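You operate a simulated robot arm through the tools that you are given. There is no shell and no other tool. Be economical: measure what you need, move in short steps, check, and stop when the job is done.

You are at the controls of a simulated two-armed robot. One attempt, no reset.

JOB
Wipe up the spill on the parts table top with the cloth and put it back.

The check looks at the end state, three seconds after you hand in, the way a careful person would. Anything else that was tipped, shoved, dropped, spilled or broken makes it a failure. Flat cloth is picked up by pressing the open fingertips on it (5 to 10 N) and closing them slowly along it; thin cloth reads only 2 to 8 mm in the jaws.

ROBOT AND FRAMES
Two 6-joint arms with two-finger parallel grippers on one trunk, on a base that drives. Base frame: it is fixed to the floor where the robot stands at the start and does not move with it; the origin is under the middle of the robot, x ahead of it, y to its left, z up; the surface under the hand at the start is at about z = 0.76. Readings come in m, degrees, newtons and seconds.
The left shoulder is at the start at [0.28, 0.185, 0.955], the right one opposite. With the tool pointing down near the work surface each hand reaches from about 0.56 to 0.94 m from the robot's upright axis, wherever it stands, measured 20 degrees to its own side. Payload 1.57 kg a hand.
The TCP of each hand is the grasp point between the finger pads, 0.03 m short of the fingertips. In the tool frame z runs along the fingers and y along their closing line. The gripper opens to 0.08 m. The fingers are 0.017 m wide and 0.012 m thick; the gripper's body (0.04 by 0.082 m) begins 0.08 m behind the TCP.
Orientation is told as [roll, pitch, yaw] about the base's x, y, z axes, in that order, counted from this pose: with the fingers straight down and closing along the base's y, the tool's x points along the base's -x, its y along +y and its z along -z.

CONTROLS
- The arms move only by the tool nudge_tool. It takes "left_plan", "right_plan" or both (then of equal length, played together; a hand with none holds still); each is a list of rows, each a list of 6 numbers: the shift along the base's x, y, z in mm, then the turn, a rotation vector about the base's x, y, z in degrees. In form: [[tx, ty, tz, rx, ry, rz], ...]. A call has 1 to 8 rows; each row shifts and turns the commanded pose from where the row before left it. "left_claw" and "right_claw" are, for a hand that has rows, the opening, from 0 (shut) to 1 (fully open), set as the call begins (left out, the last holds). A row lasts 0.2 s, in which the tool goes at most 0.05 m and 8.6 degrees; a call with a longer step from one row to the next is refused whole, and so is a gripper value outside its range. A pose out of reach is approached as far as the arm can. The call stops where the force on the tool passes 40 N (or 10 N more than at its start, if that is more) or the arm is blocked; 0.2 s more then pass. The fingers move at their own pace (about 0.153 m/s each) and stop on an object; they squeeze with about 29 N. The grip force told is the motor's: it shows also when the fingers shut on nothing. Time passes only in rows, and 0.2 s behind the last, so rows that do not move let the fingers close. It gives the time, the measured TCP pose, the force on the tool (base axes), the opening and the grip force at its end, in the units of the frame above (readings bear some noise), with the torque about the TCP (base axes, N m) and any sound that the robot's microphone picked up, and new pictures: "show" is both (left out), scene, wrist or none (wrist: the cameras of the hands that moved).
- Cameras (640 x 400 px; columns grow to the right, rows downward): "scene" is now at [0.2229, -0.0345, 1.3833]; the picture's right is [-0.47, -0.89, 0.00], its down [-0.74, 0.39, -0.56] and it looks along [0.49, -0.26, -0.83] (base axes); focal length 288 px, centre (320, 200). "left" rides on the left gripper at [0.072, 0.007, -0.122] in its tool frame; the picture's right is [-0.09, 1.00, 0.00], its down [-0.84, -0.08, -0.54] and it looks along [-0.54, -0.05, 0.84] (tool axes); focal length 238 px, centre (320, 200). "right" rides on the right gripper at [0.072, -0.007, -0.122] in its tool frame; the picture's right is [0.09, 1.00, 0.00], its down [-0.84, 0.08, -0.54] and it looks along [-0.54, 0.05, 0.84] (tool axes); focal length 238 px, centre (320, 200). There is no depth. A picture from a camera that has moved, and an enlarged one, comes with that camera's place and axes in the base frame and with its lens.
- lift_body(by): slides the trunk up (or, below 0, down) by that many m; the arms and the scene camera ride with it, the base frame stays. It gives what a move gives, with no picture.
- roll_base(legs): drives the robot by 1 to 6 legs, each [ahead, turn to the left] in m and degrees, along the robot's own axes; the way and the turn of a leg run together, so that a leg with both is an arc; at most 1.5 m and 180 degrees a leg. The arms and the cameras ride along, it lands a little off, and it stops where it bumps. It gives what a move gives, and a new picture of the scene camera.
- turn_head(pan, tilt): turns the head with the scene camera to pan (to the left, within 86 degrees either way) and tilt (down, from -29 to 69), counted from straight ahead of the robot. It gives what a move gives, and a new picture of the scene camera.
- zoom(camera, box): a new picture of the part [left, top, right, bottom] of that camera's present view, enlarged. No time passes.
- hand_in(): hands the job in; it is judged then, once.

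Go step by step. Nothing tells you exact positions but the pictures and the camera data: compare them with the known pose of the tool, close in by small moves and look again before you grip or let go. The budget is 120 turns and 260 pictures, counting those below and the enlarged ones. Unless the task says otherwise, let go and move clear before handing in, and close with one line.

The tools are called after "Call:" as name(argument=value, ...) on one line, values as JSON. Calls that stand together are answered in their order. nudge_tool: Moves the arms, as the interface text tells. Its arguments: {"type":"object","properties":{"left_plan":{"type":"array"},"left_claw":{"type":"number"},"right_plan":{"type":"array"},"right_claw":{"type":"number"},"show":{"type":"string","enum":["both","scene","wrist","none"]}},"required":[]} The other tools are called the same way: lift_body (by) slides the trunk up or down; roll_base (legs) drives the base; turn_head (pan, tilt) turns the head that bears the scene camera; zoom (camera, box) takes an enlarged picture of a part of a camera's view; hand_in () hands the job in.

At the start:

```text
clock: 0.0
left_tool_pos: [0.6083, 0.0112, 0.9904]
left_orientation: [0.0, -0.1, -0.1]
left_ft_force: [-0.1, -0.3, 0.4]
left_torque: [0.01, -0.04, -0.01]
left_finger_gap: 0.08
left_grasp_force: 0.1
right_tool_pos: [0.4629, -0.4181, 1.0499]
right_orientation: [0.0, 0.0, 0.0]
right_ft_force: [-0.1, 0.6, -0.6]
right_torque: [0.0, 0.0, -0.04]
right_finger_gap: 0.0797
right_grasp_force: 0.1
trunk travel left (down, up): [-0.65, 0.34]
robot x, y, heading: [0.0009, 0.0003, -0.1]
head pan, tilt: [-27.8, 56.2]
```

scene: 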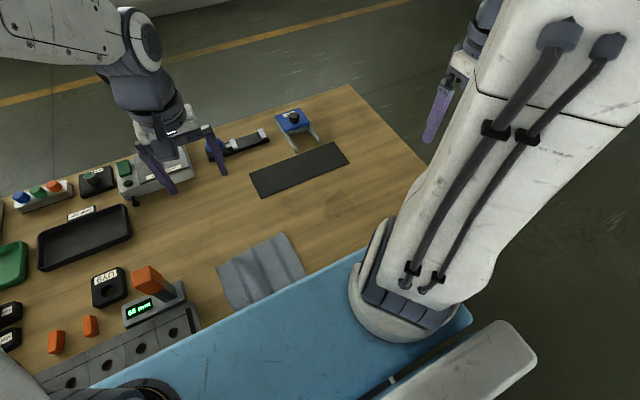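
right: 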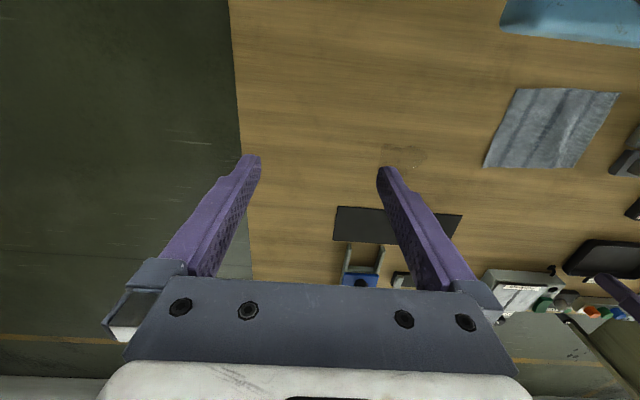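
left: 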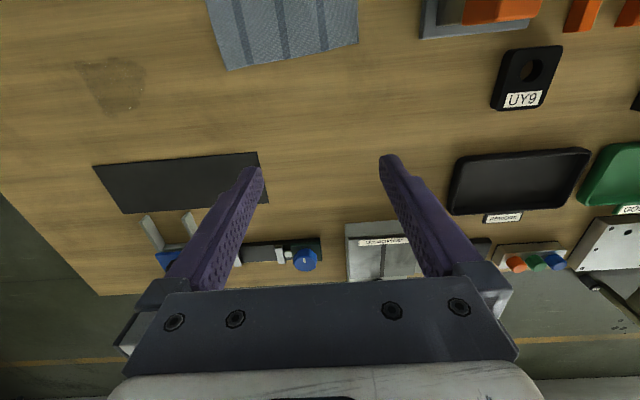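

I see the table with a folded or flat grey cloth near (0.48, -0.02) and a faint brown spill near (0.55, -0.26). First I'll look closer at both.

Call:
zoom(camera="scene", box=[200, 140, 440, 320])

Call:
zoom(camera="left", box=[0, 0, 400, 250])

Call:
zoom(camera="right", box=[320, 0, 640, 300])

```text
2.22 times, centred on (320, 230) of scene
camera zoom: at [0.2229, -0.0345, 1.3833], right [-0.47, -0.89, 0.0], down [-0.74, 0.39, -0.56], along [0.49, -0.26, -0.83], focal length 640 px, centre (320, 133)
```

zoom: 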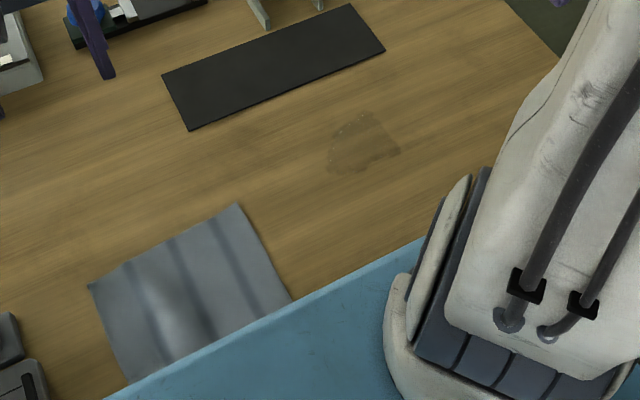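

```text
1.60 times, centred on (200, 125) of left
camera zoom: at [0.537, 0.0184, 1.1125], right [0.09, 1.0, 0.0], down [0.84, -0.08, 0.54], along [0.54, -0.05, -0.84], focal length 381 px, centre (512, 320)
```

zoom: 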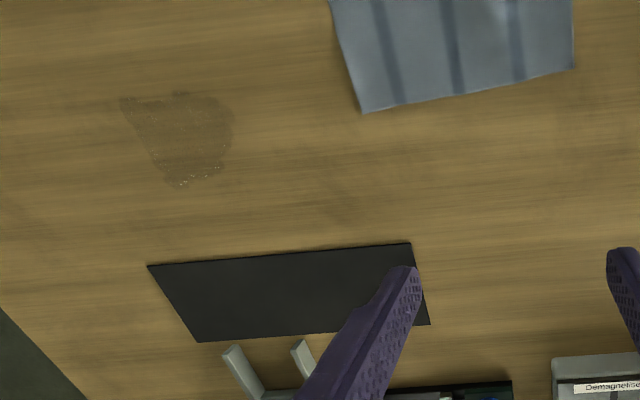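

```text
1.33 times, centred on (480, 150) of right
camera zoom: at [0.3903, -0.4242, 1.1723], right [-0.09, 1.0, 0.0], down [0.84, 0.08, 0.54], along [0.54, 0.05, -0.84], focal length 318 px, centre (107, 267)
```

zoom: 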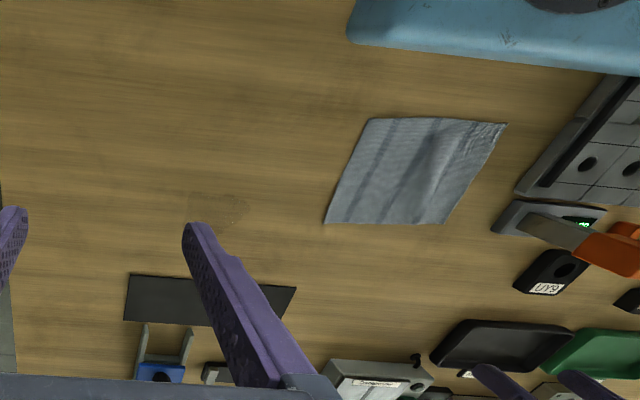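

The cloth spans about x 0.41–0.55, y −0.10–0.07, and the spill about x 0.52–0.60, y −0.30–−0.22. The cloth is too close to the trunk, so I'll back up a little, after lifting the left hand out of the way.

Call:
nudge_tool(left_plan=[[0, 20, 40, 0, 0, 0], [0, 30, 30, 0, 0, 0], [0, 45, 10, 0, 0, 0], [0, 45, 0, 0, 0, 0], [0, 45, 0, 0, 0, 0], [0, 0, 0, 0, 0, 0]], show="none")

Call:
roll_base(legs=[[-0.19, 0]])

```text
clock: 1.4
left_tool_pos: [0.6105, 0.1982, 1.0709]
left_orientation: [0.0, 0.0, -0.1]
left_ft_force: [-0.4, -0.2, -0.6]
left_torque: [-0.01, 0.03, -0.03]
left_finger_gap: 0.08
left_grasp_force: 0.1
right_tool_pos: [0.4627, -0.4164, 1.0497]
right_orientation: [0.0, -0.2, 0.0]
right_ft_force: [0.5, 0.1, -0.4]
right_torque: [0.02, -0.02, -0.01]
right_finger_gap: 0.08
right_grasp_force: 0.1
trunk travel left (down, up): [-0.65, 0.34]
robot x, y, heading: [-0.0008, -0.0022, -0.3]
head pan, tilt: [-27.8, 56.2]
```

```text
clock: 3.0
left_tool_pos: [0.4193, 0.1968, 1.0706]
left_orientation: [0.0, 0.0, -0.2]
left_ft_force: [0.3, 0.5, 0.0]
left_torque: [0.03, 0.01, 0.0]
left_finger_gap: 0.0802
left_grasp_force: 0.0
right_tool_pos: [0.2695, -0.4182, 1.0499]
right_orientation: [0.0, -0.1, -0.2]
right_ft_force: [0.2, -0.8, 0.7]
right_torque: [0.0, 0.03, 0.0]
right_finger_gap: 0.0801
right_grasp_force: 0.0
trunk travel left (down, up): [-0.65, 0.34]
robot x, y, heading: [-0.1906, -0.0003, 0.0]
head pan, tilt: [-27.8, 56.2]
camera scene: at [0.0313, -0.0348, 1.3832], right [-0.47, -0.88, 0.0], down [-0.73, 0.39, -0.56], along [0.49, -0.26, -0.83], focal length 288 px, centre (320, 200)
```

scene: 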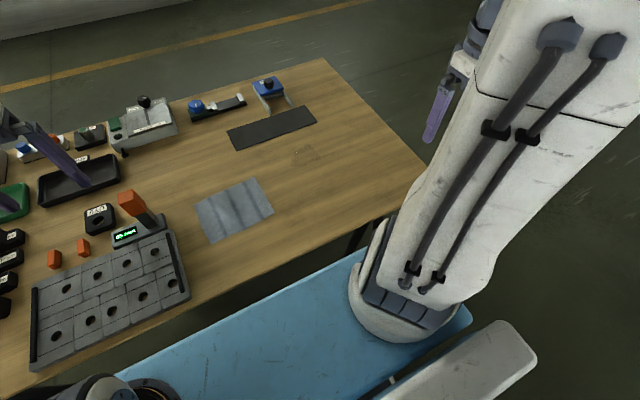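

The table is clear between the cloth (centre about (0.48, −0.024)) and the spill. I'll bring the right hand over the cloth centre, with the left moved a bit further aside.

Call:
nudge_tool(right_plan=[[26, 42, 0, 0, 0, 0], [26, 42, 0, 0, 0, 0], [26, 42, 0, 0, 0, 0], [26, 42, 0, 0, 0, 0], [26, 42, -10, 0, 0, 0], [26, 42, -15, 0, 0, 0], [26, 42, -15, 0, 0, 0], [26, 42, -15, 0, 0, 0]], left_plan=[[0, 20, 0, 0, 0, 0], [0, 20, 0, 0, 0, 0], [0, 20, 0, 0, 0, 0], [0, 20, 0, 0, 0, 0], [0, 0, 0, 0, 0, 0], [0, 0, 0, 0, 0, 0], [0, 0, 0, 0, 0, 0], [0, 0, 0, 0, 0, 0]], right_claw=1, show="none")

Call:
nudge_tool(right_plan=[[2, 30, -25, 0, 0, 0], [0, 28, -25, 0, 0, 0], [0, 0, -25, 0, 0, 0], [0, 0, -20, 0, 0, 0], [0, 0, 0, 0, 0, 0]], show="both")

Call:
turn_head(pan=-15, tilt=50)

```text
refused: row 5 steps farther than a row can; nothing moved
```

```text
clock: 4.2
left_tool_pos: [0.42, 0.1969, 1.0701]
left_orientation: [0.0, -0.1, -0.2]
left_ft_force: [0.8, 0.3, -0.4]
left_torque: [0.0, 0.02, -0.01]
left_finger_gap: 0.0798
left_grasp_force: 0.1
right_tool_pos: [0.27, -0.3604, 0.956]
right_orientation: [0.0, 0.0, -0.1]
right_ft_force: [-0.4, -0.2, -0.1]
right_torque: [0.0, 0.01, 0.0]
right_finger_gap: 0.0799
right_grasp_force: 0.1
trunk travel left (down, up): [-0.65, 0.34]
robot x, y, heading: [-0.194, 0.0029, -0.4]
head pan, tilt: [-27.8, 56.2]
camera scene: at [0.031, -0.0348, 1.3833], right [-0.47, -0.88, 0.0], down [-0.73, 0.39, -0.56], along [0.49, -0.26, -0.83], focal length 288 px, centre (320, 200)
camera right: at [0.1984, -0.3673, 1.0777], right [-0.09, 1.0, 0.0], down [0.84, 0.08, 0.54], along [0.54, 0.05, -0.84], focal length 238 px, centre (320, 200)
```

scene: 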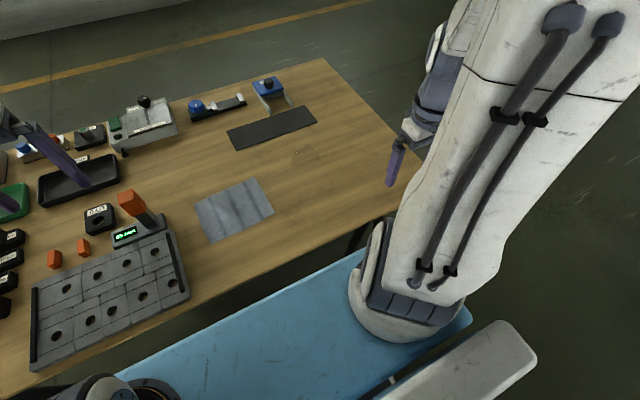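
right: 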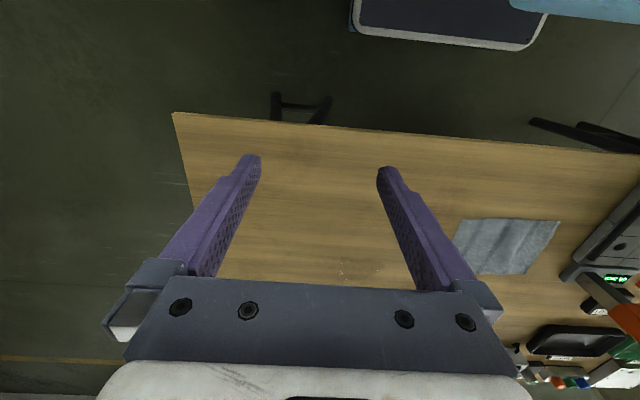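

```text
clock: 4.9
left_tool_pos: [0.4204, 0.1975, 1.0699]
left_orientation: [0.0, 0.0, -0.2]
left_ft_force: [0.1, -0.3, 0.0]
left_torque: [0.0, 0.01, -0.01]
left_finger_gap: 0.0798
left_grasp_force: 0.0
right_tool_pos: [0.2706, -0.3605, 0.9548]
right_orientation: [0.0, -0.1, -0.3]
right_ft_force: [0.1, 0.2, -0.1]
right_torque: [0.02, 0.02, -0.01]
right_finger_gap: 0.0797
right_grasp_force: 0.2
trunk travel left (down, up): [-0.65, 0.34]
robot x, y, heading: [-0.1902, 0.0034, -0.4]
head pan, tilt: [-15.0, 50.0]
camera scene: at [0.0426, -0.0218, 1.3913], right [-0.26, -0.97, 0.0], down [-0.74, 0.2, -0.64], along [0.62, -0.17, -0.77], focal length 288 px, centre (320, 200)
```

scene: 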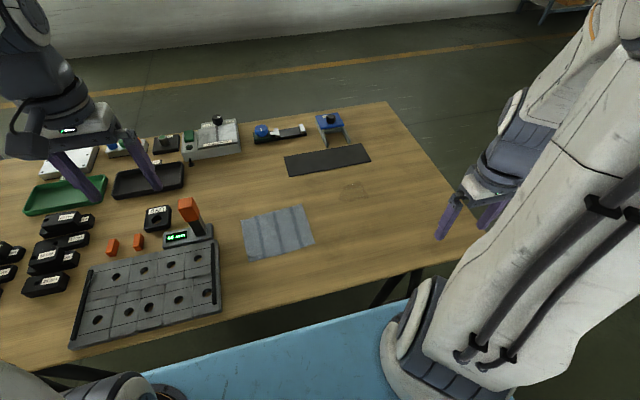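

That long call was refused, so the right hand is still on its own side, at z 0.955. I'll go over the cloth centre in legal steps.

Call:
nudge_tool(right_plan=[[26, 42, 0, 0, 0, 0], [26, 42, 0, 0, 0, 0], [26, 42, 0, 0, 0, 0], [26, 42, 0, 0, 0, 0], [26, 42, 0, 0, 0, 0], [26, 42, 0, 0, 0, 0], [26, 42, 0, 0, 0, 0], [26, 42, 0, 0, 0, 0]], show="none")

Call:
nudge_tool(right_plan=[[0, 0, -30, 0, 0, 0], [0, 0, -30, 0, 0, 0], [0, 0, -30, 0, 0, 0], [0, 0, -15, 0, 0, 0], [0, 0, 0, 0, 0, 0]], show="both")

```text
clock: 6.7
left_tool_pos: [0.4183, 0.1959, 1.0712]
left_orientation: [-0.1, 0.0, -0.2]
left_ft_force: [0.1, 0.0, 0.1]
left_torque: [0.02, -0.02, -0.02]
left_finger_gap: 0.0801
left_grasp_force: 0.0
right_tool_pos: [0.4789, -0.0237, 0.9528]
right_orientation: [0.0, 0.0, -0.2]
right_ft_force: [-0.6, 0.2, 0.7]
right_torque: [0.01, -0.02, 0.01]
right_finger_gap: 0.0798
right_grasp_force: 0.0
trunk travel left (down, up): [-0.65, 0.34]
robot x, y, heading: [-0.191, 0.0009, -0.2]
head pan, tilt: [-15.0, 50.0]
```

```text
clock: 7.9
left_tool_pos: [0.42, 0.1973, 1.0705]
left_orientation: [0.0, 0.0, -0.2]
left_ft_force: [0.3, 0.2, 0.1]
left_torque: [-0.03, 0.01, -0.04]
left_finger_gap: 0.0799
left_grasp_force: 0.1
right_tool_pos: [0.4791, -0.0252, 0.8472]
right_orientation: [-0.1, 0.0, -0.2]
right_ft_force: [0.1, 0.6, 0.6]
right_torque: [-0.01, -0.03, 0.0]
right_finger_gap: 0.0801
right_grasp_force: 0.0
trunk travel left (down, up): [-0.65, 0.34]
robot x, y, heading: [-0.1913, 0.0013, 0.0]
head pan, tilt: [-15.0, 50.0]
camera scene: at [0.0427, -0.0217, 1.3913], right [-0.26, -0.97, 0.0], down [-0.74, 0.2, -0.64], along [0.62, -0.17, -0.77], focal length 288 px, centre (320, 200)
camera right: at [0.4064, -0.0314, 0.9697], right [-0.09, 1.0, 0.0], down [0.84, 0.08, 0.54], along [0.54, 0.05, -0.84], focal length 238 px, centre (320, 200)
```

scene: 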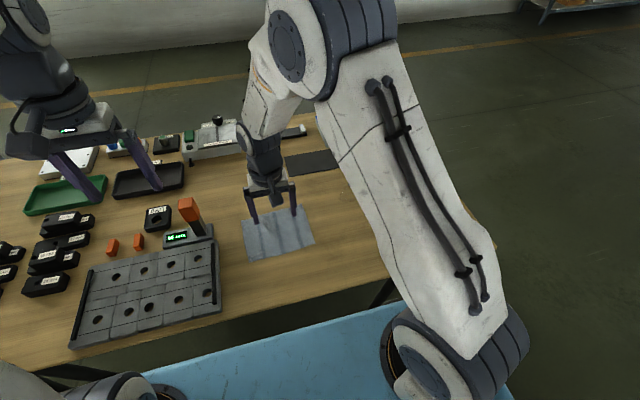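
right: 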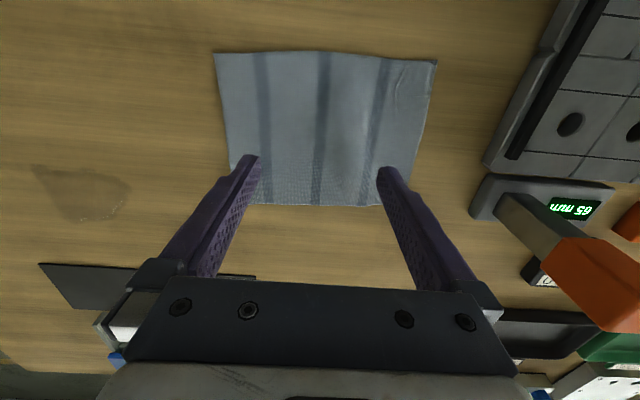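

The open fingers straddle the cloth's middle. I'll narrow them to about 5 cm and descend until I feel 5–10 N.

Call:
nudge_tool(right_plan=[[0, 0, -20, 0, 0, 0], [0, 0, -20, 0, 0, 0], [0, 0, -8, 0, 0, 0], [0, 0, -3, 0, 0, 0], [0, 0, 0, 0, 0, 0]], right_claw=0.6, show="none")

```text
clock: 9.1
left_tool_pos: [0.4194, 0.1974, 1.0712]
left_orientation: [0.0, 0.0, -0.2]
left_ft_force: [-0.2, 0.5, -0.6]
left_torque: [0.0, -0.04, 0.01]
left_finger_gap: 0.08
left_grasp_force: 0.1
right_tool_pos: [0.4788, -0.0244, 0.7982]
right_orientation: [0.0, -0.1, -0.2]
right_ft_force: [0.2, -0.5, -1.1]
right_torque: [-0.03, 0.02, -0.05]
right_finger_gap: 0.048
right_grasp_force: 0.1
trunk travel left (down, up): [-0.65, 0.34]
robot x, y, heading: [-0.1929, 0.0024, -0.0]
head pan, tilt: [-15.0, 50.0]
```

Call:
nudge_tool(right_plan=[[0, 0, -3, 0, 0, 0], [0, 0, -2, 0, 0, 0], [0, 0, 0, 0, 0, 0]], show="none")

```text
clock: 9.9
left_tool_pos: [0.4185, 0.1974, 1.0714]
left_orientation: [0.0, -0.1, -0.2]
left_ft_force: [-0.4, -0.1, 0.7]
left_torque: [0.0, 0.02, 0.02]
left_finger_gap: 0.0802
left_grasp_force: 0.0
right_tool_pos: [0.4796, -0.0243, 0.7937]
right_orientation: [0.0, 0.1, -0.3]
right_ft_force: [-0.1, -0.2, -0.1]
right_torque: [0.03, 0.0, -0.01]
right_finger_gap: 0.048
right_grasp_force: 0.0
trunk travel left (down, up): [-0.65, 0.34]
robot x, y, heading: [-0.1893, -0.0003, -0.0]
head pan, tilt: [-15.0, 50.0]
```

I saw no contact at 0.794, so I'll keep going down in 2 mm steps.

Call:
nudge_tool(right_plan=[[0, 0, -2, 0, 0, 0], [0, 0, 0, 0, 0, 0]], show="none")

Call:
nudge_tool(right_plan=[[0, 0, -1, 0, 0, 0], [0, 0, 0, 0, 0, 0]], show="none")

```text
clock: 10.5
left_tool_pos: [0.4205, 0.1964, 1.0705]
left_orientation: [0.0, 0.1, -0.2]
left_ft_force: [-0.1, -1.0, -0.1]
left_torque: [0.0, -0.02, 0.03]
left_finger_gap: 0.0799
left_grasp_force: 0.1
right_tool_pos: [0.4794, -0.0247, 0.7927]
right_orientation: [0.0, 0.0, -0.2]
right_ft_force: [0.3, -0.9, 0.1]
right_torque: [0.01, 0.03, -0.01]
right_finger_gap: 0.0474
right_grasp_force: 0.1
trunk travel left (down, up): [-0.65, 0.34]
robot x, y, heading: [-0.1931, 0.0018, -0.0]
head pan, tilt: [-15.0, 50.0]
```

```text
clock: 11.1
left_tool_pos: [0.4189, 0.198, 1.0714]
left_orientation: [0.1, -0.1, -0.2]
left_ft_force: [-0.3, 0.1, 0.3]
left_torque: [-0.02, 0.0, 0.02]
left_finger_gap: 0.0799
left_grasp_force: 0.0
right_tool_pos: [0.4795, -0.0239, 0.7925]
right_orientation: [0.0, 0.0, -0.2]
right_ft_force: [0.7, -0.2, 1.6]
right_torque: [-0.01, -0.01, 0.0]
right_finger_gap: 0.048
right_grasp_force: 0.1
trunk travel left (down, up): [-0.65, 0.34]
robot x, y, heading: [-0.1919, 0.0018, -0.2]
head pan, tilt: [-15.0, 50.0]
```

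Call:
nudge_tool(right_plan=[[0, 0, -1, 0, 0, 0], [0, 0, 0, 0, 0, 0]], show="none")

Call:
nudge_tool(right_plan=[[0, 0, -1, 0, 0, 0], [0, 0, 0, 0, 0, 0]], show="wrist")

```text
clock: 11.7
left_tool_pos: [0.4191, 0.1969, 1.0714]
left_orientation: [0.0, 0.0, -0.2]
left_ft_force: [-1.1, 0.4, 0.2]
left_torque: [-0.01, -0.01, 0.0]
left_finger_gap: 0.0801
left_grasp_force: 0.0
right_tool_pos: [0.4793, -0.0222, 0.791]
right_orientation: [0.1, -0.1, -0.2]
right_ft_force: [0.1, -2.3, 13.7]
right_torque: [-0.22, 0.01, 0.04]
right_finger_gap: 0.0485
right_grasp_force: 0.4
trunk travel left (down, up): [-0.65, 0.34]
robot x, y, heading: [-0.1934, -0.0004, -0.2]
head pan, tilt: [-15.0, 50.0]
```

```text
clock: 12.3
left_tool_pos: [0.4187, 0.1978, 1.0709]
left_orientation: [0.1, -0.1, -0.2]
left_ft_force: [0.5, -0.2, -0.6]
left_torque: [0.0, -0.02, 0.03]
left_finger_gap: 0.0802
left_grasp_force: 0.2
right_tool_pos: [0.4785, -0.023, 0.7909]
right_orientation: [0.0, -0.2, -0.2]
right_ft_force: [0.0, -5.5, 33.8]
right_torque: [-0.41, 0.11, 0.05]
right_finger_gap: 0.0482
right_grasp_force: 0.8
trunk travel left (down, up): [-0.65, 0.34]
robot x, y, heading: [-0.1934, 0.0045, -0.1]
head pan, tilt: [-15.0, 50.0]
camera right: at [0.4069, -0.0308, 0.9132], right [-0.09, 1.0, 0.0], down [0.83, 0.07, 0.55], along [0.54, 0.05, -0.84], focal length 238 px, centre (320, 200)
```

right: 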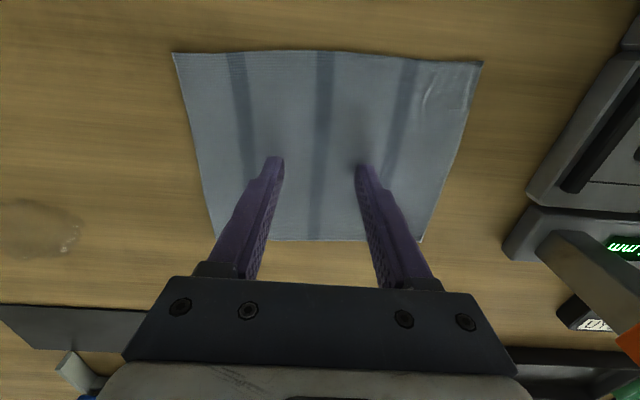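

It's stiff: 14 N at the first mm and 34 N at the next. I'll back off 1.2 mm, then close in small steps while watching the force.

Call:
nudge_tool(right_plan=[[0, 0, -0.0, 0, 0, 0], [0, 0, 1.2, 0, 0, 0], [0, 0, 0, 0, 0, 0]], show="none")

Call:
nudge_tool(right_plan=[[0, 0, 0, 0, 0, 0], [0, 0, 0, 0, 0, 0]], right_claw=0.5, show="none")

```text
clock: 13.1
left_tool_pos: [0.4185, 0.1974, 1.071]
left_orientation: [0.0, 0.0, -0.2]
left_ft_force: [0.5, 0.4, 0.8]
left_torque: [-0.01, -0.03, 0.03]
left_finger_gap: 0.0795
left_grasp_force: 0.1
right_tool_pos: [0.4786, -0.0241, 0.7906]
right_orientation: [0.1, -0.1, -0.2]
right_ft_force: [1.4, -4.2, 28.0]
right_torque: [-0.22, 0.03, 0.03]
right_finger_gap: 0.0478
right_grasp_force: 0.0
trunk travel left (down, up): [-0.65, 0.34]
robot x, y, heading: [-0.1889, 0.0027, -0.2]
head pan, tilt: [-15.0, 50.0]
```

```text
clock: 13.7
left_tool_pos: [0.4184, 0.1978, 1.0711]
left_orientation: [0.0, 0.0, -0.1]
left_ft_force: [-0.2, 0.2, -0.5]
left_torque: [-0.02, -0.01, -0.01]
left_finger_gap: 0.0799
left_grasp_force: 0.0
right_tool_pos: [0.4789, -0.0225, 0.791]
right_orientation: [0.0, -0.1, 0.0]
right_ft_force: [-1.1, 1.0, 27.3]
right_torque: [0.0, 0.04, -0.01]
right_finger_gap: 0.0351
right_grasp_force: 0.1
trunk travel left (down, up): [-0.65, 0.34]
robot x, y, heading: [-0.1877, 0.0, 0.0]
head pan, tilt: [-15.0, 50.0]
```

The force is still 27 N, so I'll ease up another 1 mm and look at what the cloth did.

Call:
nudge_tool(right_plan=[[0, 0, 1, 0, 0, 0], [0, 0, 0, 0, 0, 0]], show="wrist")

```text
clock: 14.3
left_tool_pos: [0.4183, 0.1967, 1.0711]
left_orientation: [0.0, 0.0, -0.2]
left_ft_force: [-0.2, -0.4, -0.2]
left_torque: [0.01, 0.0, 0.0]
left_finger_gap: 0.0797
left_grasp_force: 0.0
right_tool_pos: [0.4781, -0.0245, 0.7913]
right_orientation: [0.0, 0.0, -0.1]
right_ft_force: [1.7, 0.2, 17.5]
right_torque: [0.08, -0.09, -0.03]
right_finger_gap: 0.0369
right_grasp_force: 0.1
trunk travel left (down, up): [-0.65, 0.34]
robot x, y, heading: [-0.1925, -0.003, -0.4]
head pan, tilt: [-15.0, 50.0]
camera right: at [0.4068, -0.0309, 0.9134], right [-0.09, 1.0, 0.0], down [0.84, 0.08, 0.54], along [0.54, 0.05, -0.84], focal length 238 px, centre (320, 200)
```

right: 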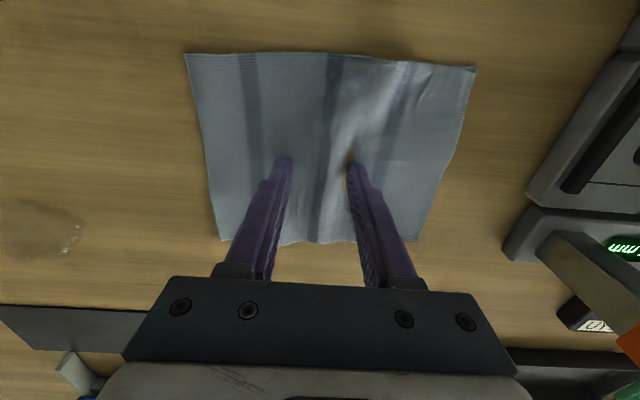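

The cloth is bunching nicely between the fingers. I'll ease up 0.5 mm and keep closing slowly.

Call:
nudge_tool(right_plan=[[0, 0, 0.5, 0, 0, 0], [0, 0, 0, 0, 0, 0]], right_claw=0.38, show="none")

Call:
nudge_tool(right_plan=[[0, 0, 0, 0, 0, 0], [0, 0, 0, 0, 0, 0]], right_claw=0.3, show="none")

Call:
nudge_tool(right_plan=[[0, 0, 0, 0, 0, 0], [0, 0, 0, 0, 0, 0]], right_claw=0.22, show="wrist")

```text
clock: 14.9
left_tool_pos: [0.4187, 0.1979, 1.0707]
left_orientation: [0.0, 0.0, -0.2]
left_ft_force: [-0.2, -0.7, 0.4]
left_torque: [0.01, -0.02, -0.04]
left_finger_gap: 0.0799
left_grasp_force: 0.0
right_tool_pos: [0.4782, -0.0238, 0.7903]
right_orientation: [0.0, 0.1, -0.2]
right_ft_force: [-0.1, -0.4, 8.9]
right_torque: [0.02, -0.06, -0.01]
right_finger_gap: 0.0289
right_grasp_force: 0.1
trunk travel left (down, up): [-0.65, 0.34]
robot x, y, heading: [-0.1914, 0.0016, -0.3]
head pan, tilt: [-15.0, 50.0]
```

```text
clock: 15.5
left_tool_pos: [0.4195, 0.1966, 1.0694]
left_orientation: [0.0, 0.0, -0.3]
left_ft_force: [-0.3, 0.7, -0.2]
left_torque: [-0.01, 0.0, -0.02]
left_finger_gap: 0.08
left_grasp_force: 0.1
right_tool_pos: [0.4777, -0.0251, 0.7904]
right_orientation: [0.0, 0.1, -0.2]
right_ft_force: [-0.2, -0.1, 3.6]
right_torque: [0.02, -0.03, 0.01]
right_finger_gap: 0.0232
right_grasp_force: 0.2
trunk travel left (down, up): [-0.65, 0.34]
robot x, y, heading: [-0.192, -0.0009, -0.2]
head pan, tilt: [-15.0, 50.0]
```

```text
clock: 16.1
left_tool_pos: [0.4199, 0.1986, 1.0711]
left_orientation: [0.0, 0.1, -0.1]
left_ft_force: [-0.2, 0.3, -0.1]
left_torque: [-0.04, 0.01, -0.02]
left_finger_gap: 0.0801
left_grasp_force: 0.1
right_tool_pos: [0.48, -0.025, 0.7917]
right_orientation: [0.0, 0.0, -0.1]
right_ft_force: [-0.3, 0.7, 0.1]
right_torque: [0.02, -0.04, -0.02]
right_finger_gap: 0.0175
right_grasp_force: 0.0
trunk travel left (down, up): [-0.65, 0.34]
robot x, y, heading: [-0.193, 0.0028, -0.1]
head pan, tilt: [-15.0, 50.0]
camera right: at [0.4072, -0.0308, 0.9138], right [-0.09, 1.0, 0.0], down [0.84, 0.08, 0.54], along [0.54, 0.05, -0.84], focal length 238 px, centre (320, 200)
```

right: 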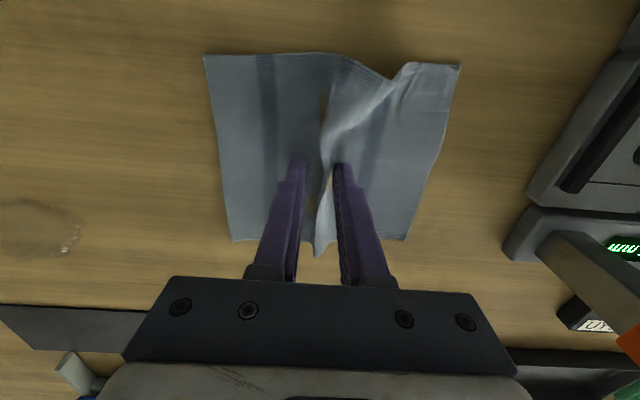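

The fold is well formed between the fingers. I'll press a touch more and close on it.

Call:
nudge_tool(right_plan=[[0, 0, -0.5, 0, 0, 0], [0, 0, 0, 0, 0, 0]], right_claw=0.12, show="none")

Call:
nudge_tool(right_plan=[[0, 0, 0, 0, 0, 0], [0, 0, 0, 0, 0, 0], [0, 0, 0, 0, 0, 0]], right_claw=0, show="both")

```text
clock: 16.7
left_tool_pos: [0.4196, 0.197, 1.0704]
left_orientation: [0.0, 0.0, -0.2]
left_ft_force: [0.6, 0.0, 0.2]
left_torque: [0.01, 0.03, 0.0]
left_finger_gap: 0.0801
left_grasp_force: 0.0
right_tool_pos: [0.4786, -0.0255, 0.7903]
right_orientation: [0.1, 0.1, -0.2]
right_ft_force: [-0.5, -0.6, 3.6]
right_torque: [-0.01, -0.01, -0.01]
right_finger_gap: 0.0095
right_grasp_force: 0.0
trunk travel left (down, up): [-0.65, 0.34]
robot x, y, heading: [-0.1935, 0.0015, -0.1]
head pan, tilt: [-15.0, 50.0]
```

```text
clock: 17.5
left_tool_pos: [0.4206, 0.1972, 1.0714]
left_orientation: [-0.1, -0.1, -0.2]
left_ft_force: [0.0, -0.3, -0.5]
left_torque: [0.0, -0.04, 0.0]
left_finger_gap: 0.0803
left_grasp_force: 0.2
right_tool_pos: [0.4791, -0.0247, 0.7906]
right_orientation: [0.0, 0.0, -0.2]
right_ft_force: [-0.3, 0.4, 5.3]
right_torque: [0.01, 0.03, 0.01]
right_finger_gap: 0.002
right_grasp_force: 23.8
trunk travel left (down, up): [-0.65, 0.34]
robot x, y, heading: [-0.1923, 0.0017, -0.3]
head pan, tilt: [-15.0, 50.0]
camera scene: at [0.0425, -0.0217, 1.3914], right [-0.26, -0.97, 0.0], down [-0.74, 0.2, -0.64], along [0.62, -0.17, -0.77], focal length 288 px, centre (320, 200)
camera right: at [0.4073, -0.0307, 0.9135], right [-0.09, 1.0, 0.0], down [0.84, 0.08, 0.54], along [0.54, 0.05, -0.84], focal length 238 px, centre (320, 200)
```

scene: 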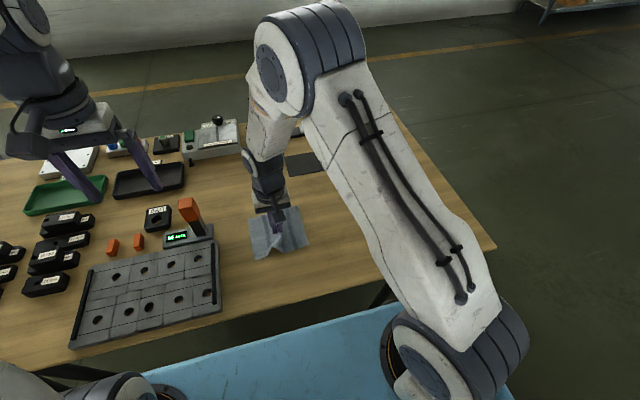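
right: 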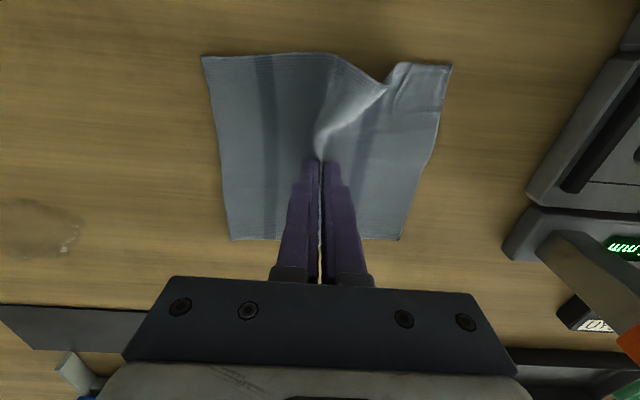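

The cloth is gripped (2 mm, 24 N). I'll drag it along the table onto the spill.

Call:
nudge_tool(right_plan=[[9, -25, 0, 0, 0, 0], [9, -25, 0, 0, 0, 0], [9, -25, 0, 0, 0, 0], [9, -25, 0, 0, 0, 0], [0, 0, 0, 0, 0, 0]], show="both")

```text
clock: 18.7
left_tool_pos: [0.4198, 0.1976, 1.0714]
left_orientation: [0.0, 0.0, -0.2]
left_ft_force: [0.5, 0.1, 0.1]
left_torque: [0.01, -0.04, 0.02]
left_finger_gap: 0.0798
left_grasp_force: 0.0
right_tool_pos: [0.5158, -0.1246, 0.7912]
right_orientation: [0.0, 0.1, -0.1]
right_ft_force: [-0.6, 0.6, 4.9]
right_torque: [0.05, 0.05, -0.03]
right_finger_gap: 0.002
right_grasp_force: 23.9
trunk travel left (down, up): [-0.65, 0.34]
robot x, y, heading: [-0.1929, 0.0007, -0.2]
head pan, tilt: [-15.0, 50.0]
camera scene: at [0.0424, -0.0217, 1.3914], right [-0.26, -0.97, 0.0], down [-0.74, 0.2, -0.64], along [0.62, -0.17, -0.77], focal length 288 px, centre (320, 200)
camera right: at [0.4425, -0.1315, 0.9135], right [-0.09, 1.0, 0.0], down [0.84, 0.08, 0.54], along [0.54, 0.05, -0.84], focal length 238 px, centre (320, 200)
```

scene: 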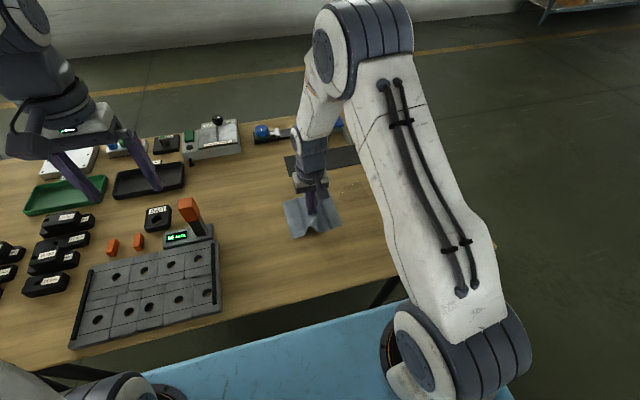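
right: 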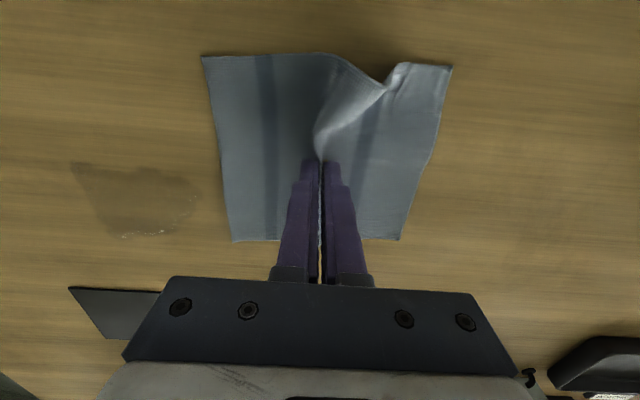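

The cloth slides neatly with the hand. The spill spans x 0.525–0.592, y −0.295–−0.211. I'll press slightly more and move across it.

Call:
nudge_tool(right_plan=[[5, -22, -0.3, 0, 0, 0], [5, -22, 0, 0, 0, 0], [5, -22, 0, 0, 0, 0], [5, -22, 0, 0, 0, 0], [5, -22, 0, 0, 0, 0], [5, -22, 0, 0, 0, 0], [5, -22, 0, 0, 0, 0], [0, 0, 0, 0, 0, 0]], show="both")

```text
clock: 20.5
left_tool_pos: [0.4196, 0.197, 1.0708]
left_orientation: [0.0, 0.0, -0.2]
left_ft_force: [0.1, -0.7, -0.2]
left_torque: [-0.01, -0.03, 0.01]
left_finger_gap: 0.0799
left_grasp_force: 0.1
right_tool_pos: [0.5521, -0.2779, 0.7919]
right_orientation: [0.1, 0.0, -0.1]
right_ft_force: [-1.0, 0.3, 0.8]
right_torque: [-0.05, 0.01, 0.02]
right_finger_gap: 0.0019
right_grasp_force: 23.7
trunk travel left (down, up): [-0.65, 0.34]
robot x, y, heading: [-0.1894, 0.0006, -0.1]
head pan, tilt: [-15.0, 50.0]
camera scene: at [0.0427, -0.0218, 1.3913], right [-0.26, -0.97, 0.0], down [-0.74, 0.2, -0.64], along [0.62, -0.17, -0.77], focal length 288 px, centre (320, 200)
camera right: at [0.4797, -0.2841, 0.9141], right [-0.09, 1.0, 0.0], down [0.84, 0.08, 0.54], along [0.54, 0.05, -0.84], focal length 238 px, centre (320, 200)
```

scene: 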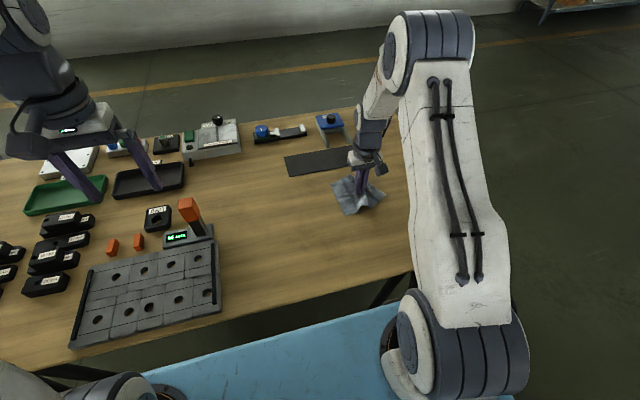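
right: 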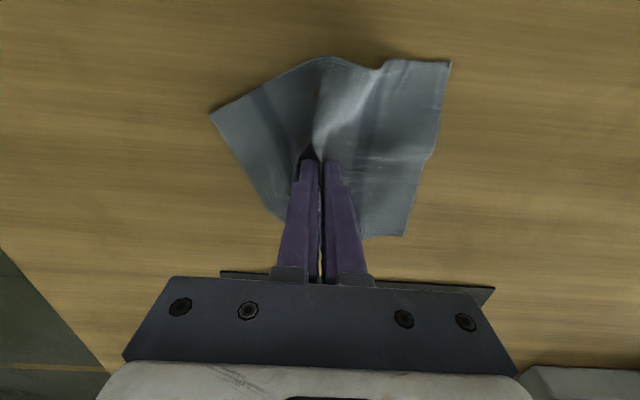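

The cloth is on the spill, though the pressing force has eased to about 1 N. I'll press back to a few newtons and make wiping strokes across the whole stain.

Call:
nudge_tool(right_plan=[[0, 0, -0.4, 0, 0, 0], [20, -6, -0.2, 0, 0, 0], [20, -6, 0, 0, 0, 0], [-25, 5, 0, 0, 0, 0], [-25, 5, 0, 0, 0, 0], [-25, 5, 0, 0, 0, 0], [0, 0, 0, 0, 0, 0]], show="none")

Call:
nudge_tool(right_plan=[[25, 6, 0, 0, 0, 0], [25, 6, 0, 0, 0, 0], [25, 6, 0, 0, 0, 0], [-25, 7, 0, 0, 0, 0], [-25, 7, 0, 0, 0, 0], [-25, 7, 0, 0, 0, 0], [0, 0, 0, 0, 0, 0]], show="both")

```text
clock: 22.1
left_tool_pos: [0.4194, 0.1978, 1.0712]
left_orientation: [0.0, -0.1, -0.2]
left_ft_force: [0.0, 0.1, 0.8]
left_torque: [0.02, -0.04, -0.01]
left_finger_gap: 0.0801
left_grasp_force: 0.1
right_tool_pos: [0.5144, -0.2757, 0.7904]
right_orientation: [-0.2, -0.4, -0.2]
right_ft_force: [9.7, -1.1, 22.3]
right_torque: [-0.11, -0.23, -0.03]
right_finger_gap: 0.0019
right_grasp_force: 23.9
trunk travel left (down, up): [-0.65, 0.34]
robot x, y, heading: [-0.1946, -0.0028, -0.0]
head pan, tilt: [-15.0, 50.0]
```

```text
clock: 23.7
left_tool_pos: [0.4175, 0.1982, 1.071]
left_orientation: [0.0, 0.0, -0.1]
left_ft_force: [0.5, -0.3, 0.6]
left_torque: [0.0, 0.02, -0.02]
left_finger_gap: 0.0801
left_grasp_force: 0.0
right_tool_pos: [0.5171, -0.2344, 0.7906]
right_orientation: [0.1, -0.3, -0.1]
right_ft_force: [8.4, -0.7, 19.2]
right_torque: [0.05, -0.19, -0.02]
right_finger_gap: 0.0019
right_grasp_force: 23.4
trunk travel left (down, up): [-0.65, 0.34]
robot x, y, heading: [-0.1971, 0.0004, -0.1]
head pan, tilt: [-15.0, 50.0]
camera scene: at [0.0423, -0.0215, 1.3915], right [-0.26, -0.97, 0.0], down [-0.74, 0.2, -0.64], along [0.62, -0.17, -0.77], focal length 288 px, centre (320, 200)
camera right: at [0.4442, -0.2422, 0.9132], right [-0.09, 1.0, 0.0], down [0.83, 0.08, 0.55], along [0.54, 0.05, -0.84], focal length 238 px, centre (320, 200)
```

scene: 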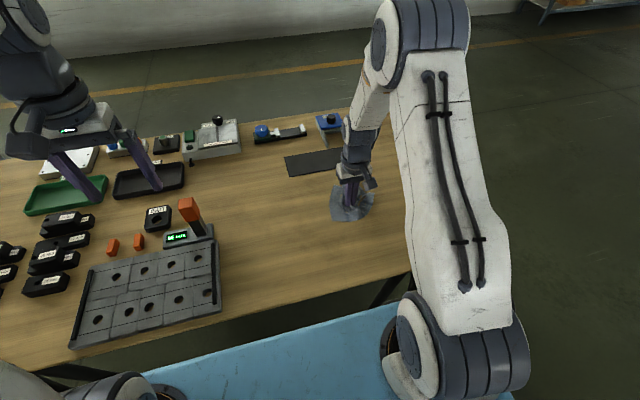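
right: 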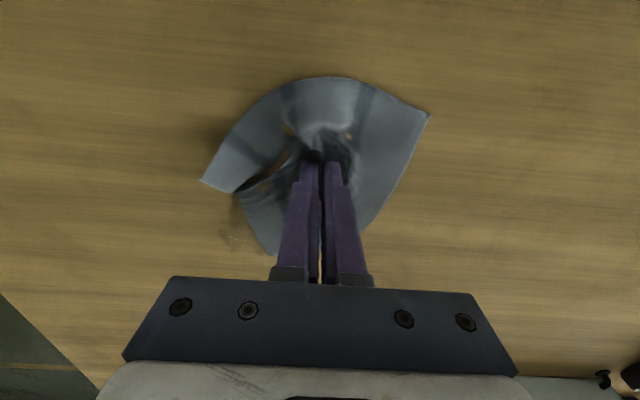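

Most of the stain is gone, with speckles left near (0.586, −0.30). I'll ease the pressure a little and stroke over that corner.

Call:
nudge_tool(right_plan=[[25, 6, 0.4, 0, 0, 0], [25, 4, 0, 0, 0, 0], [25, 0, 0, 0, 0, 0], [0, -25, 0, 0, 0, 0], [-2, -25, 0, 0, 0, 0], [0, -25, 0, 0, 0, 0], [0, -12, 0, 0, 0, 0], [0, 0, 0, 0, 0, 0]], show="wrist")

Call:
nudge_tool(right_plan=[[-25, 0, 0, 0, 0, 0], [-25, 10, 0, 0, 0, 0], [-15, 20, 0, 0, 0, 0], [0, 25, 0, 0, 0, 0], [0, 25, 0, 0, 0, 0], [0, 0, 0, 0, 0, 0]], show="both")

```text
clock: 25.5
left_tool_pos: [0.4199, 0.198, 1.0713]
left_orientation: [0.0, -0.1, -0.3]
left_ft_force: [0.6, -0.2, 0.4]
left_torque: [-0.02, 0.02, -0.02]
left_finger_gap: 0.0801
left_grasp_force: 0.1
right_tool_pos: [0.5879, -0.3148, 0.7906]
right_orientation: [0.0, 0.1, -0.2]
right_ft_force: [-0.2, 2.8, 5.5]
right_torque: [0.06, -0.05, 0.01]
right_finger_gap: 0.0021
right_grasp_force: 23.7
trunk travel left (down, up): [-0.65, 0.34]
robot x, y, heading: [-0.1921, 0.0016, -0.1]
head pan, tilt: [-15.0, 50.0]
camera right: at [0.5159, -0.3206, 0.9137], right [-0.09, 1.0, 0.0], down [0.84, 0.07, 0.54], along [0.54, 0.05, -0.84], focal length 238 px, centre (320, 200)
```

right: 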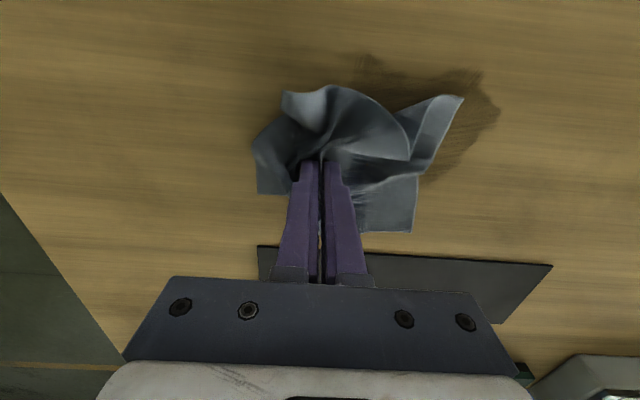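

```text
clock: 26.9
left_tool_pos: [0.4184, 0.1971, 1.0728]
left_orientation: [0.0, 0.0, -0.3]
left_ft_force: [-0.3, 0.7, -0.2]
left_torque: [0.0, 0.01, -0.02]
left_finger_gap: 0.0799
left_grasp_force: 0.1
right_tool_pos: [0.5204, -0.2312, 0.7907]
right_orientation: [0.0, 0.0, -0.1]
right_ft_force: [-1.8, -3.9, 12.5]
right_torque: [-0.17, 0.0, -0.02]
right_finger_gap: 0.002
right_grasp_force: 23.6
trunk travel left (down, up): [-0.65, 0.34]
robot x, y, heading: [-0.1928, 0.0028, -0.3]
head pan, tilt: [-15.0, 50.0]
camera scene: at [0.0421, -0.0218, 1.3915], right [-0.26, -0.97, 0.0], down [-0.74, 0.2, -0.64], along [0.62, -0.17, -0.77], focal length 288 px, centre (320, 200)
camera right: at [0.4493, -0.2383, 0.9135], right [-0.09, 1.0, 0.0], down [0.84, 0.07, 0.54], along [0.54, 0.05, -0.84], focal length 238 px, centre (320, 200)
```

scene: 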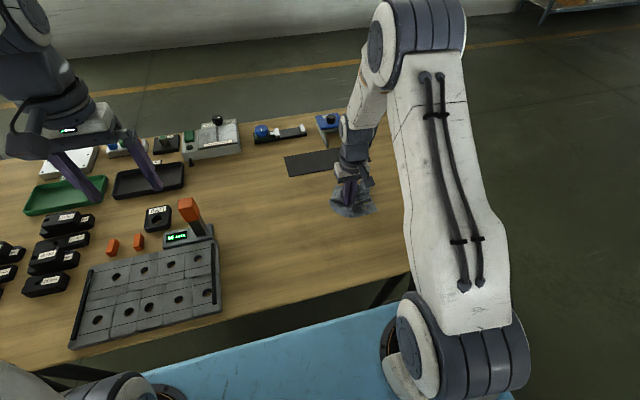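
right: 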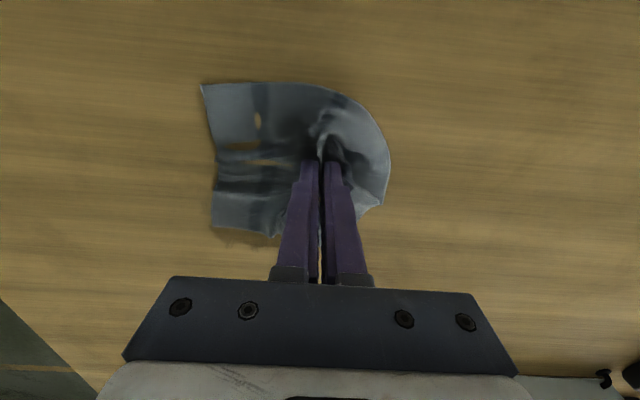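

The previous shot showed damp stain still visible beside the cloth. I'll lift the cloth up to see what remains.

Call:
nudge_tool(right_plan=[[0, 0, 30, 0, 0, 0], [0, 20, 30, 0, 0, 0], [0, 40, 20, 0, 0, 0], [0, 40, 10, 0, 0, 0], [0, 40, 0, 0, 0, 0], [0, 0, 0, 0, 0, 0]], show="both")

```text
clock: 28.3
left_tool_pos: [0.4189, 0.1966, 1.0701]
left_orientation: [0.0, 0.0, -0.2]
left_ft_force: [-0.1, 0.7, -0.4]
left_torque: [0.0, 0.03, -0.02]
left_finger_gap: 0.0802
left_grasp_force: 0.0
right_tool_pos: [0.5225, -0.0929, 0.8822]
right_orientation: [0.0, 0.0, -0.2]
right_ft_force: [0.0, -0.5, -0.5]
right_torque: [0.02, 0.0, -0.02]
right_finger_gap: 0.0019
right_grasp_force: 23.7
trunk travel left (down, up): [-0.65, 0.34]
robot x, y, heading: [-0.1914, 0.0013, -0.2]
head pan, tilt: [-15.0, 50.0]
camera scene: at [0.0427, -0.0216, 1.3913], right [-0.26, -0.97, 0.0], down [-0.74, 0.2, -0.64], along [0.62, -0.17, -0.77], focal length 288 px, centre (320, 200)
camera right: at [0.4506, -0.0994, 1.0045], right [-0.09, 1.0, 0.0], down [0.84, 0.07, 0.54], along [0.54, 0.05, -0.84], focal length 238 px, centre (320, 200)
```

scene: 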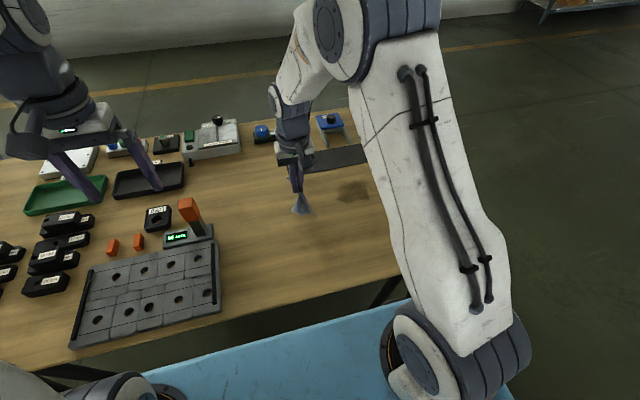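
right: 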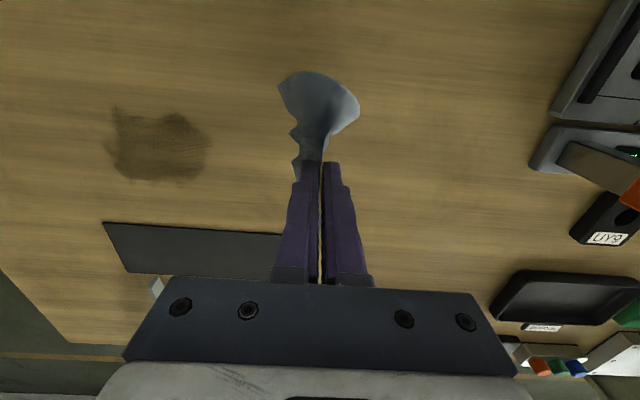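

Call:
zoom(camera="right", box=[60, 60, 380, 260])

```text
2.00 times, centred on (220, 160) of right
camera zoom: at [0.4506, -0.0994, 1.0045], right [-0.09, 1.0, 0.0], down [0.84, 0.07, 0.54], along [0.54, 0.05, -0.84], focal length 477 px, centre (520, 280)
```

zoom: 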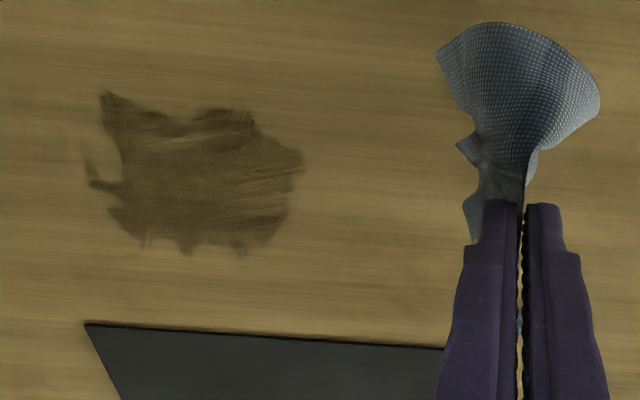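

The stain is now a damp smear covering about x 0.515–0.602, y −0.32–−0.204, so it needs more thorough wiping. I'll set the cloth down next to it and do close-spaced strokes along y.

Call:
nudge_tool(right_plan=[[-5, -40, 0, 0, 0, 0], [-5, -40, -20, 0, 0, 0], [0, -10, -35, 0, 0, 0], [0, 0, -25, 0, 0, 0], [0, 0, -9, 0, 0, 0], [0, 0, 0, 0, 0, 0]], show="none")

Call:
nudge_tool(right_plan=[[0, 0, -0.6, 0, 0, 0], [0, -35, 0, 0, 0, 0], [0, -35, 0, 0, 0, 0], [0, -35, 0, 0, 0, 0], [0, -35, 0, 0, 0, 0], [0, 0, 0, 0, 0, 0]], show="wrist")

```text
clock: 29.7
left_tool_pos: [0.4198, 0.1986, 1.0712]
left_orientation: [0.0, -0.1, -0.1]
left_ft_force: [-0.1, 0.1, -0.4]
left_torque: [0.03, 0.02, 0.01]
left_finger_gap: 0.0799
left_grasp_force: 0.0
right_tool_pos: [0.5133, -0.1822, 0.7928]
right_orientation: [0.0, -0.1, -0.2]
right_ft_force: [-2.9, 0.5, 15.8]
right_torque: [0.1, 0.09, -0.01]
right_finger_gap: 0.0019
right_grasp_force: 23.5
trunk travel left (down, up): [-0.65, 0.34]
robot x, y, heading: [-0.1904, -0.0006, -0.1]
head pan, tilt: [-15.0, 50.0]
```

```text
clock: 31.1
left_tool_pos: [0.4187, 0.197, 1.0713]
left_orientation: [0.1, 0.0, -0.2]
left_ft_force: [0.3, -0.9, -0.1]
left_torque: [0.0, 0.01, -0.03]
left_finger_gap: 0.0801
left_grasp_force: 0.0
right_tool_pos: [0.5108, -0.325, 0.793]
right_orientation: [0.0, 0.2, -0.3]
right_ft_force: [-0.5, 2.9, 8.4]
right_torque: [0.14, 0.03, 0.01]
right_finger_gap: 0.0018
right_grasp_force: 23.4
trunk travel left (down, up): [-0.65, 0.34]
robot x, y, heading: [-0.1929, 0.0017, -0.1]
head pan, tilt: [-15.0, 50.0]
camera right: at [0.4396, -0.3319, 0.9156], right [-0.09, 1.0, 0.0], down [0.84, 0.07, 0.54], along [0.54, 0.05, -0.84], focal length 238 px, centre (320, 200)
```

right: 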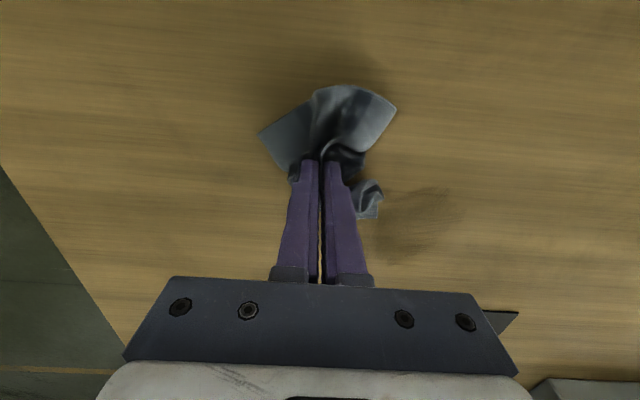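

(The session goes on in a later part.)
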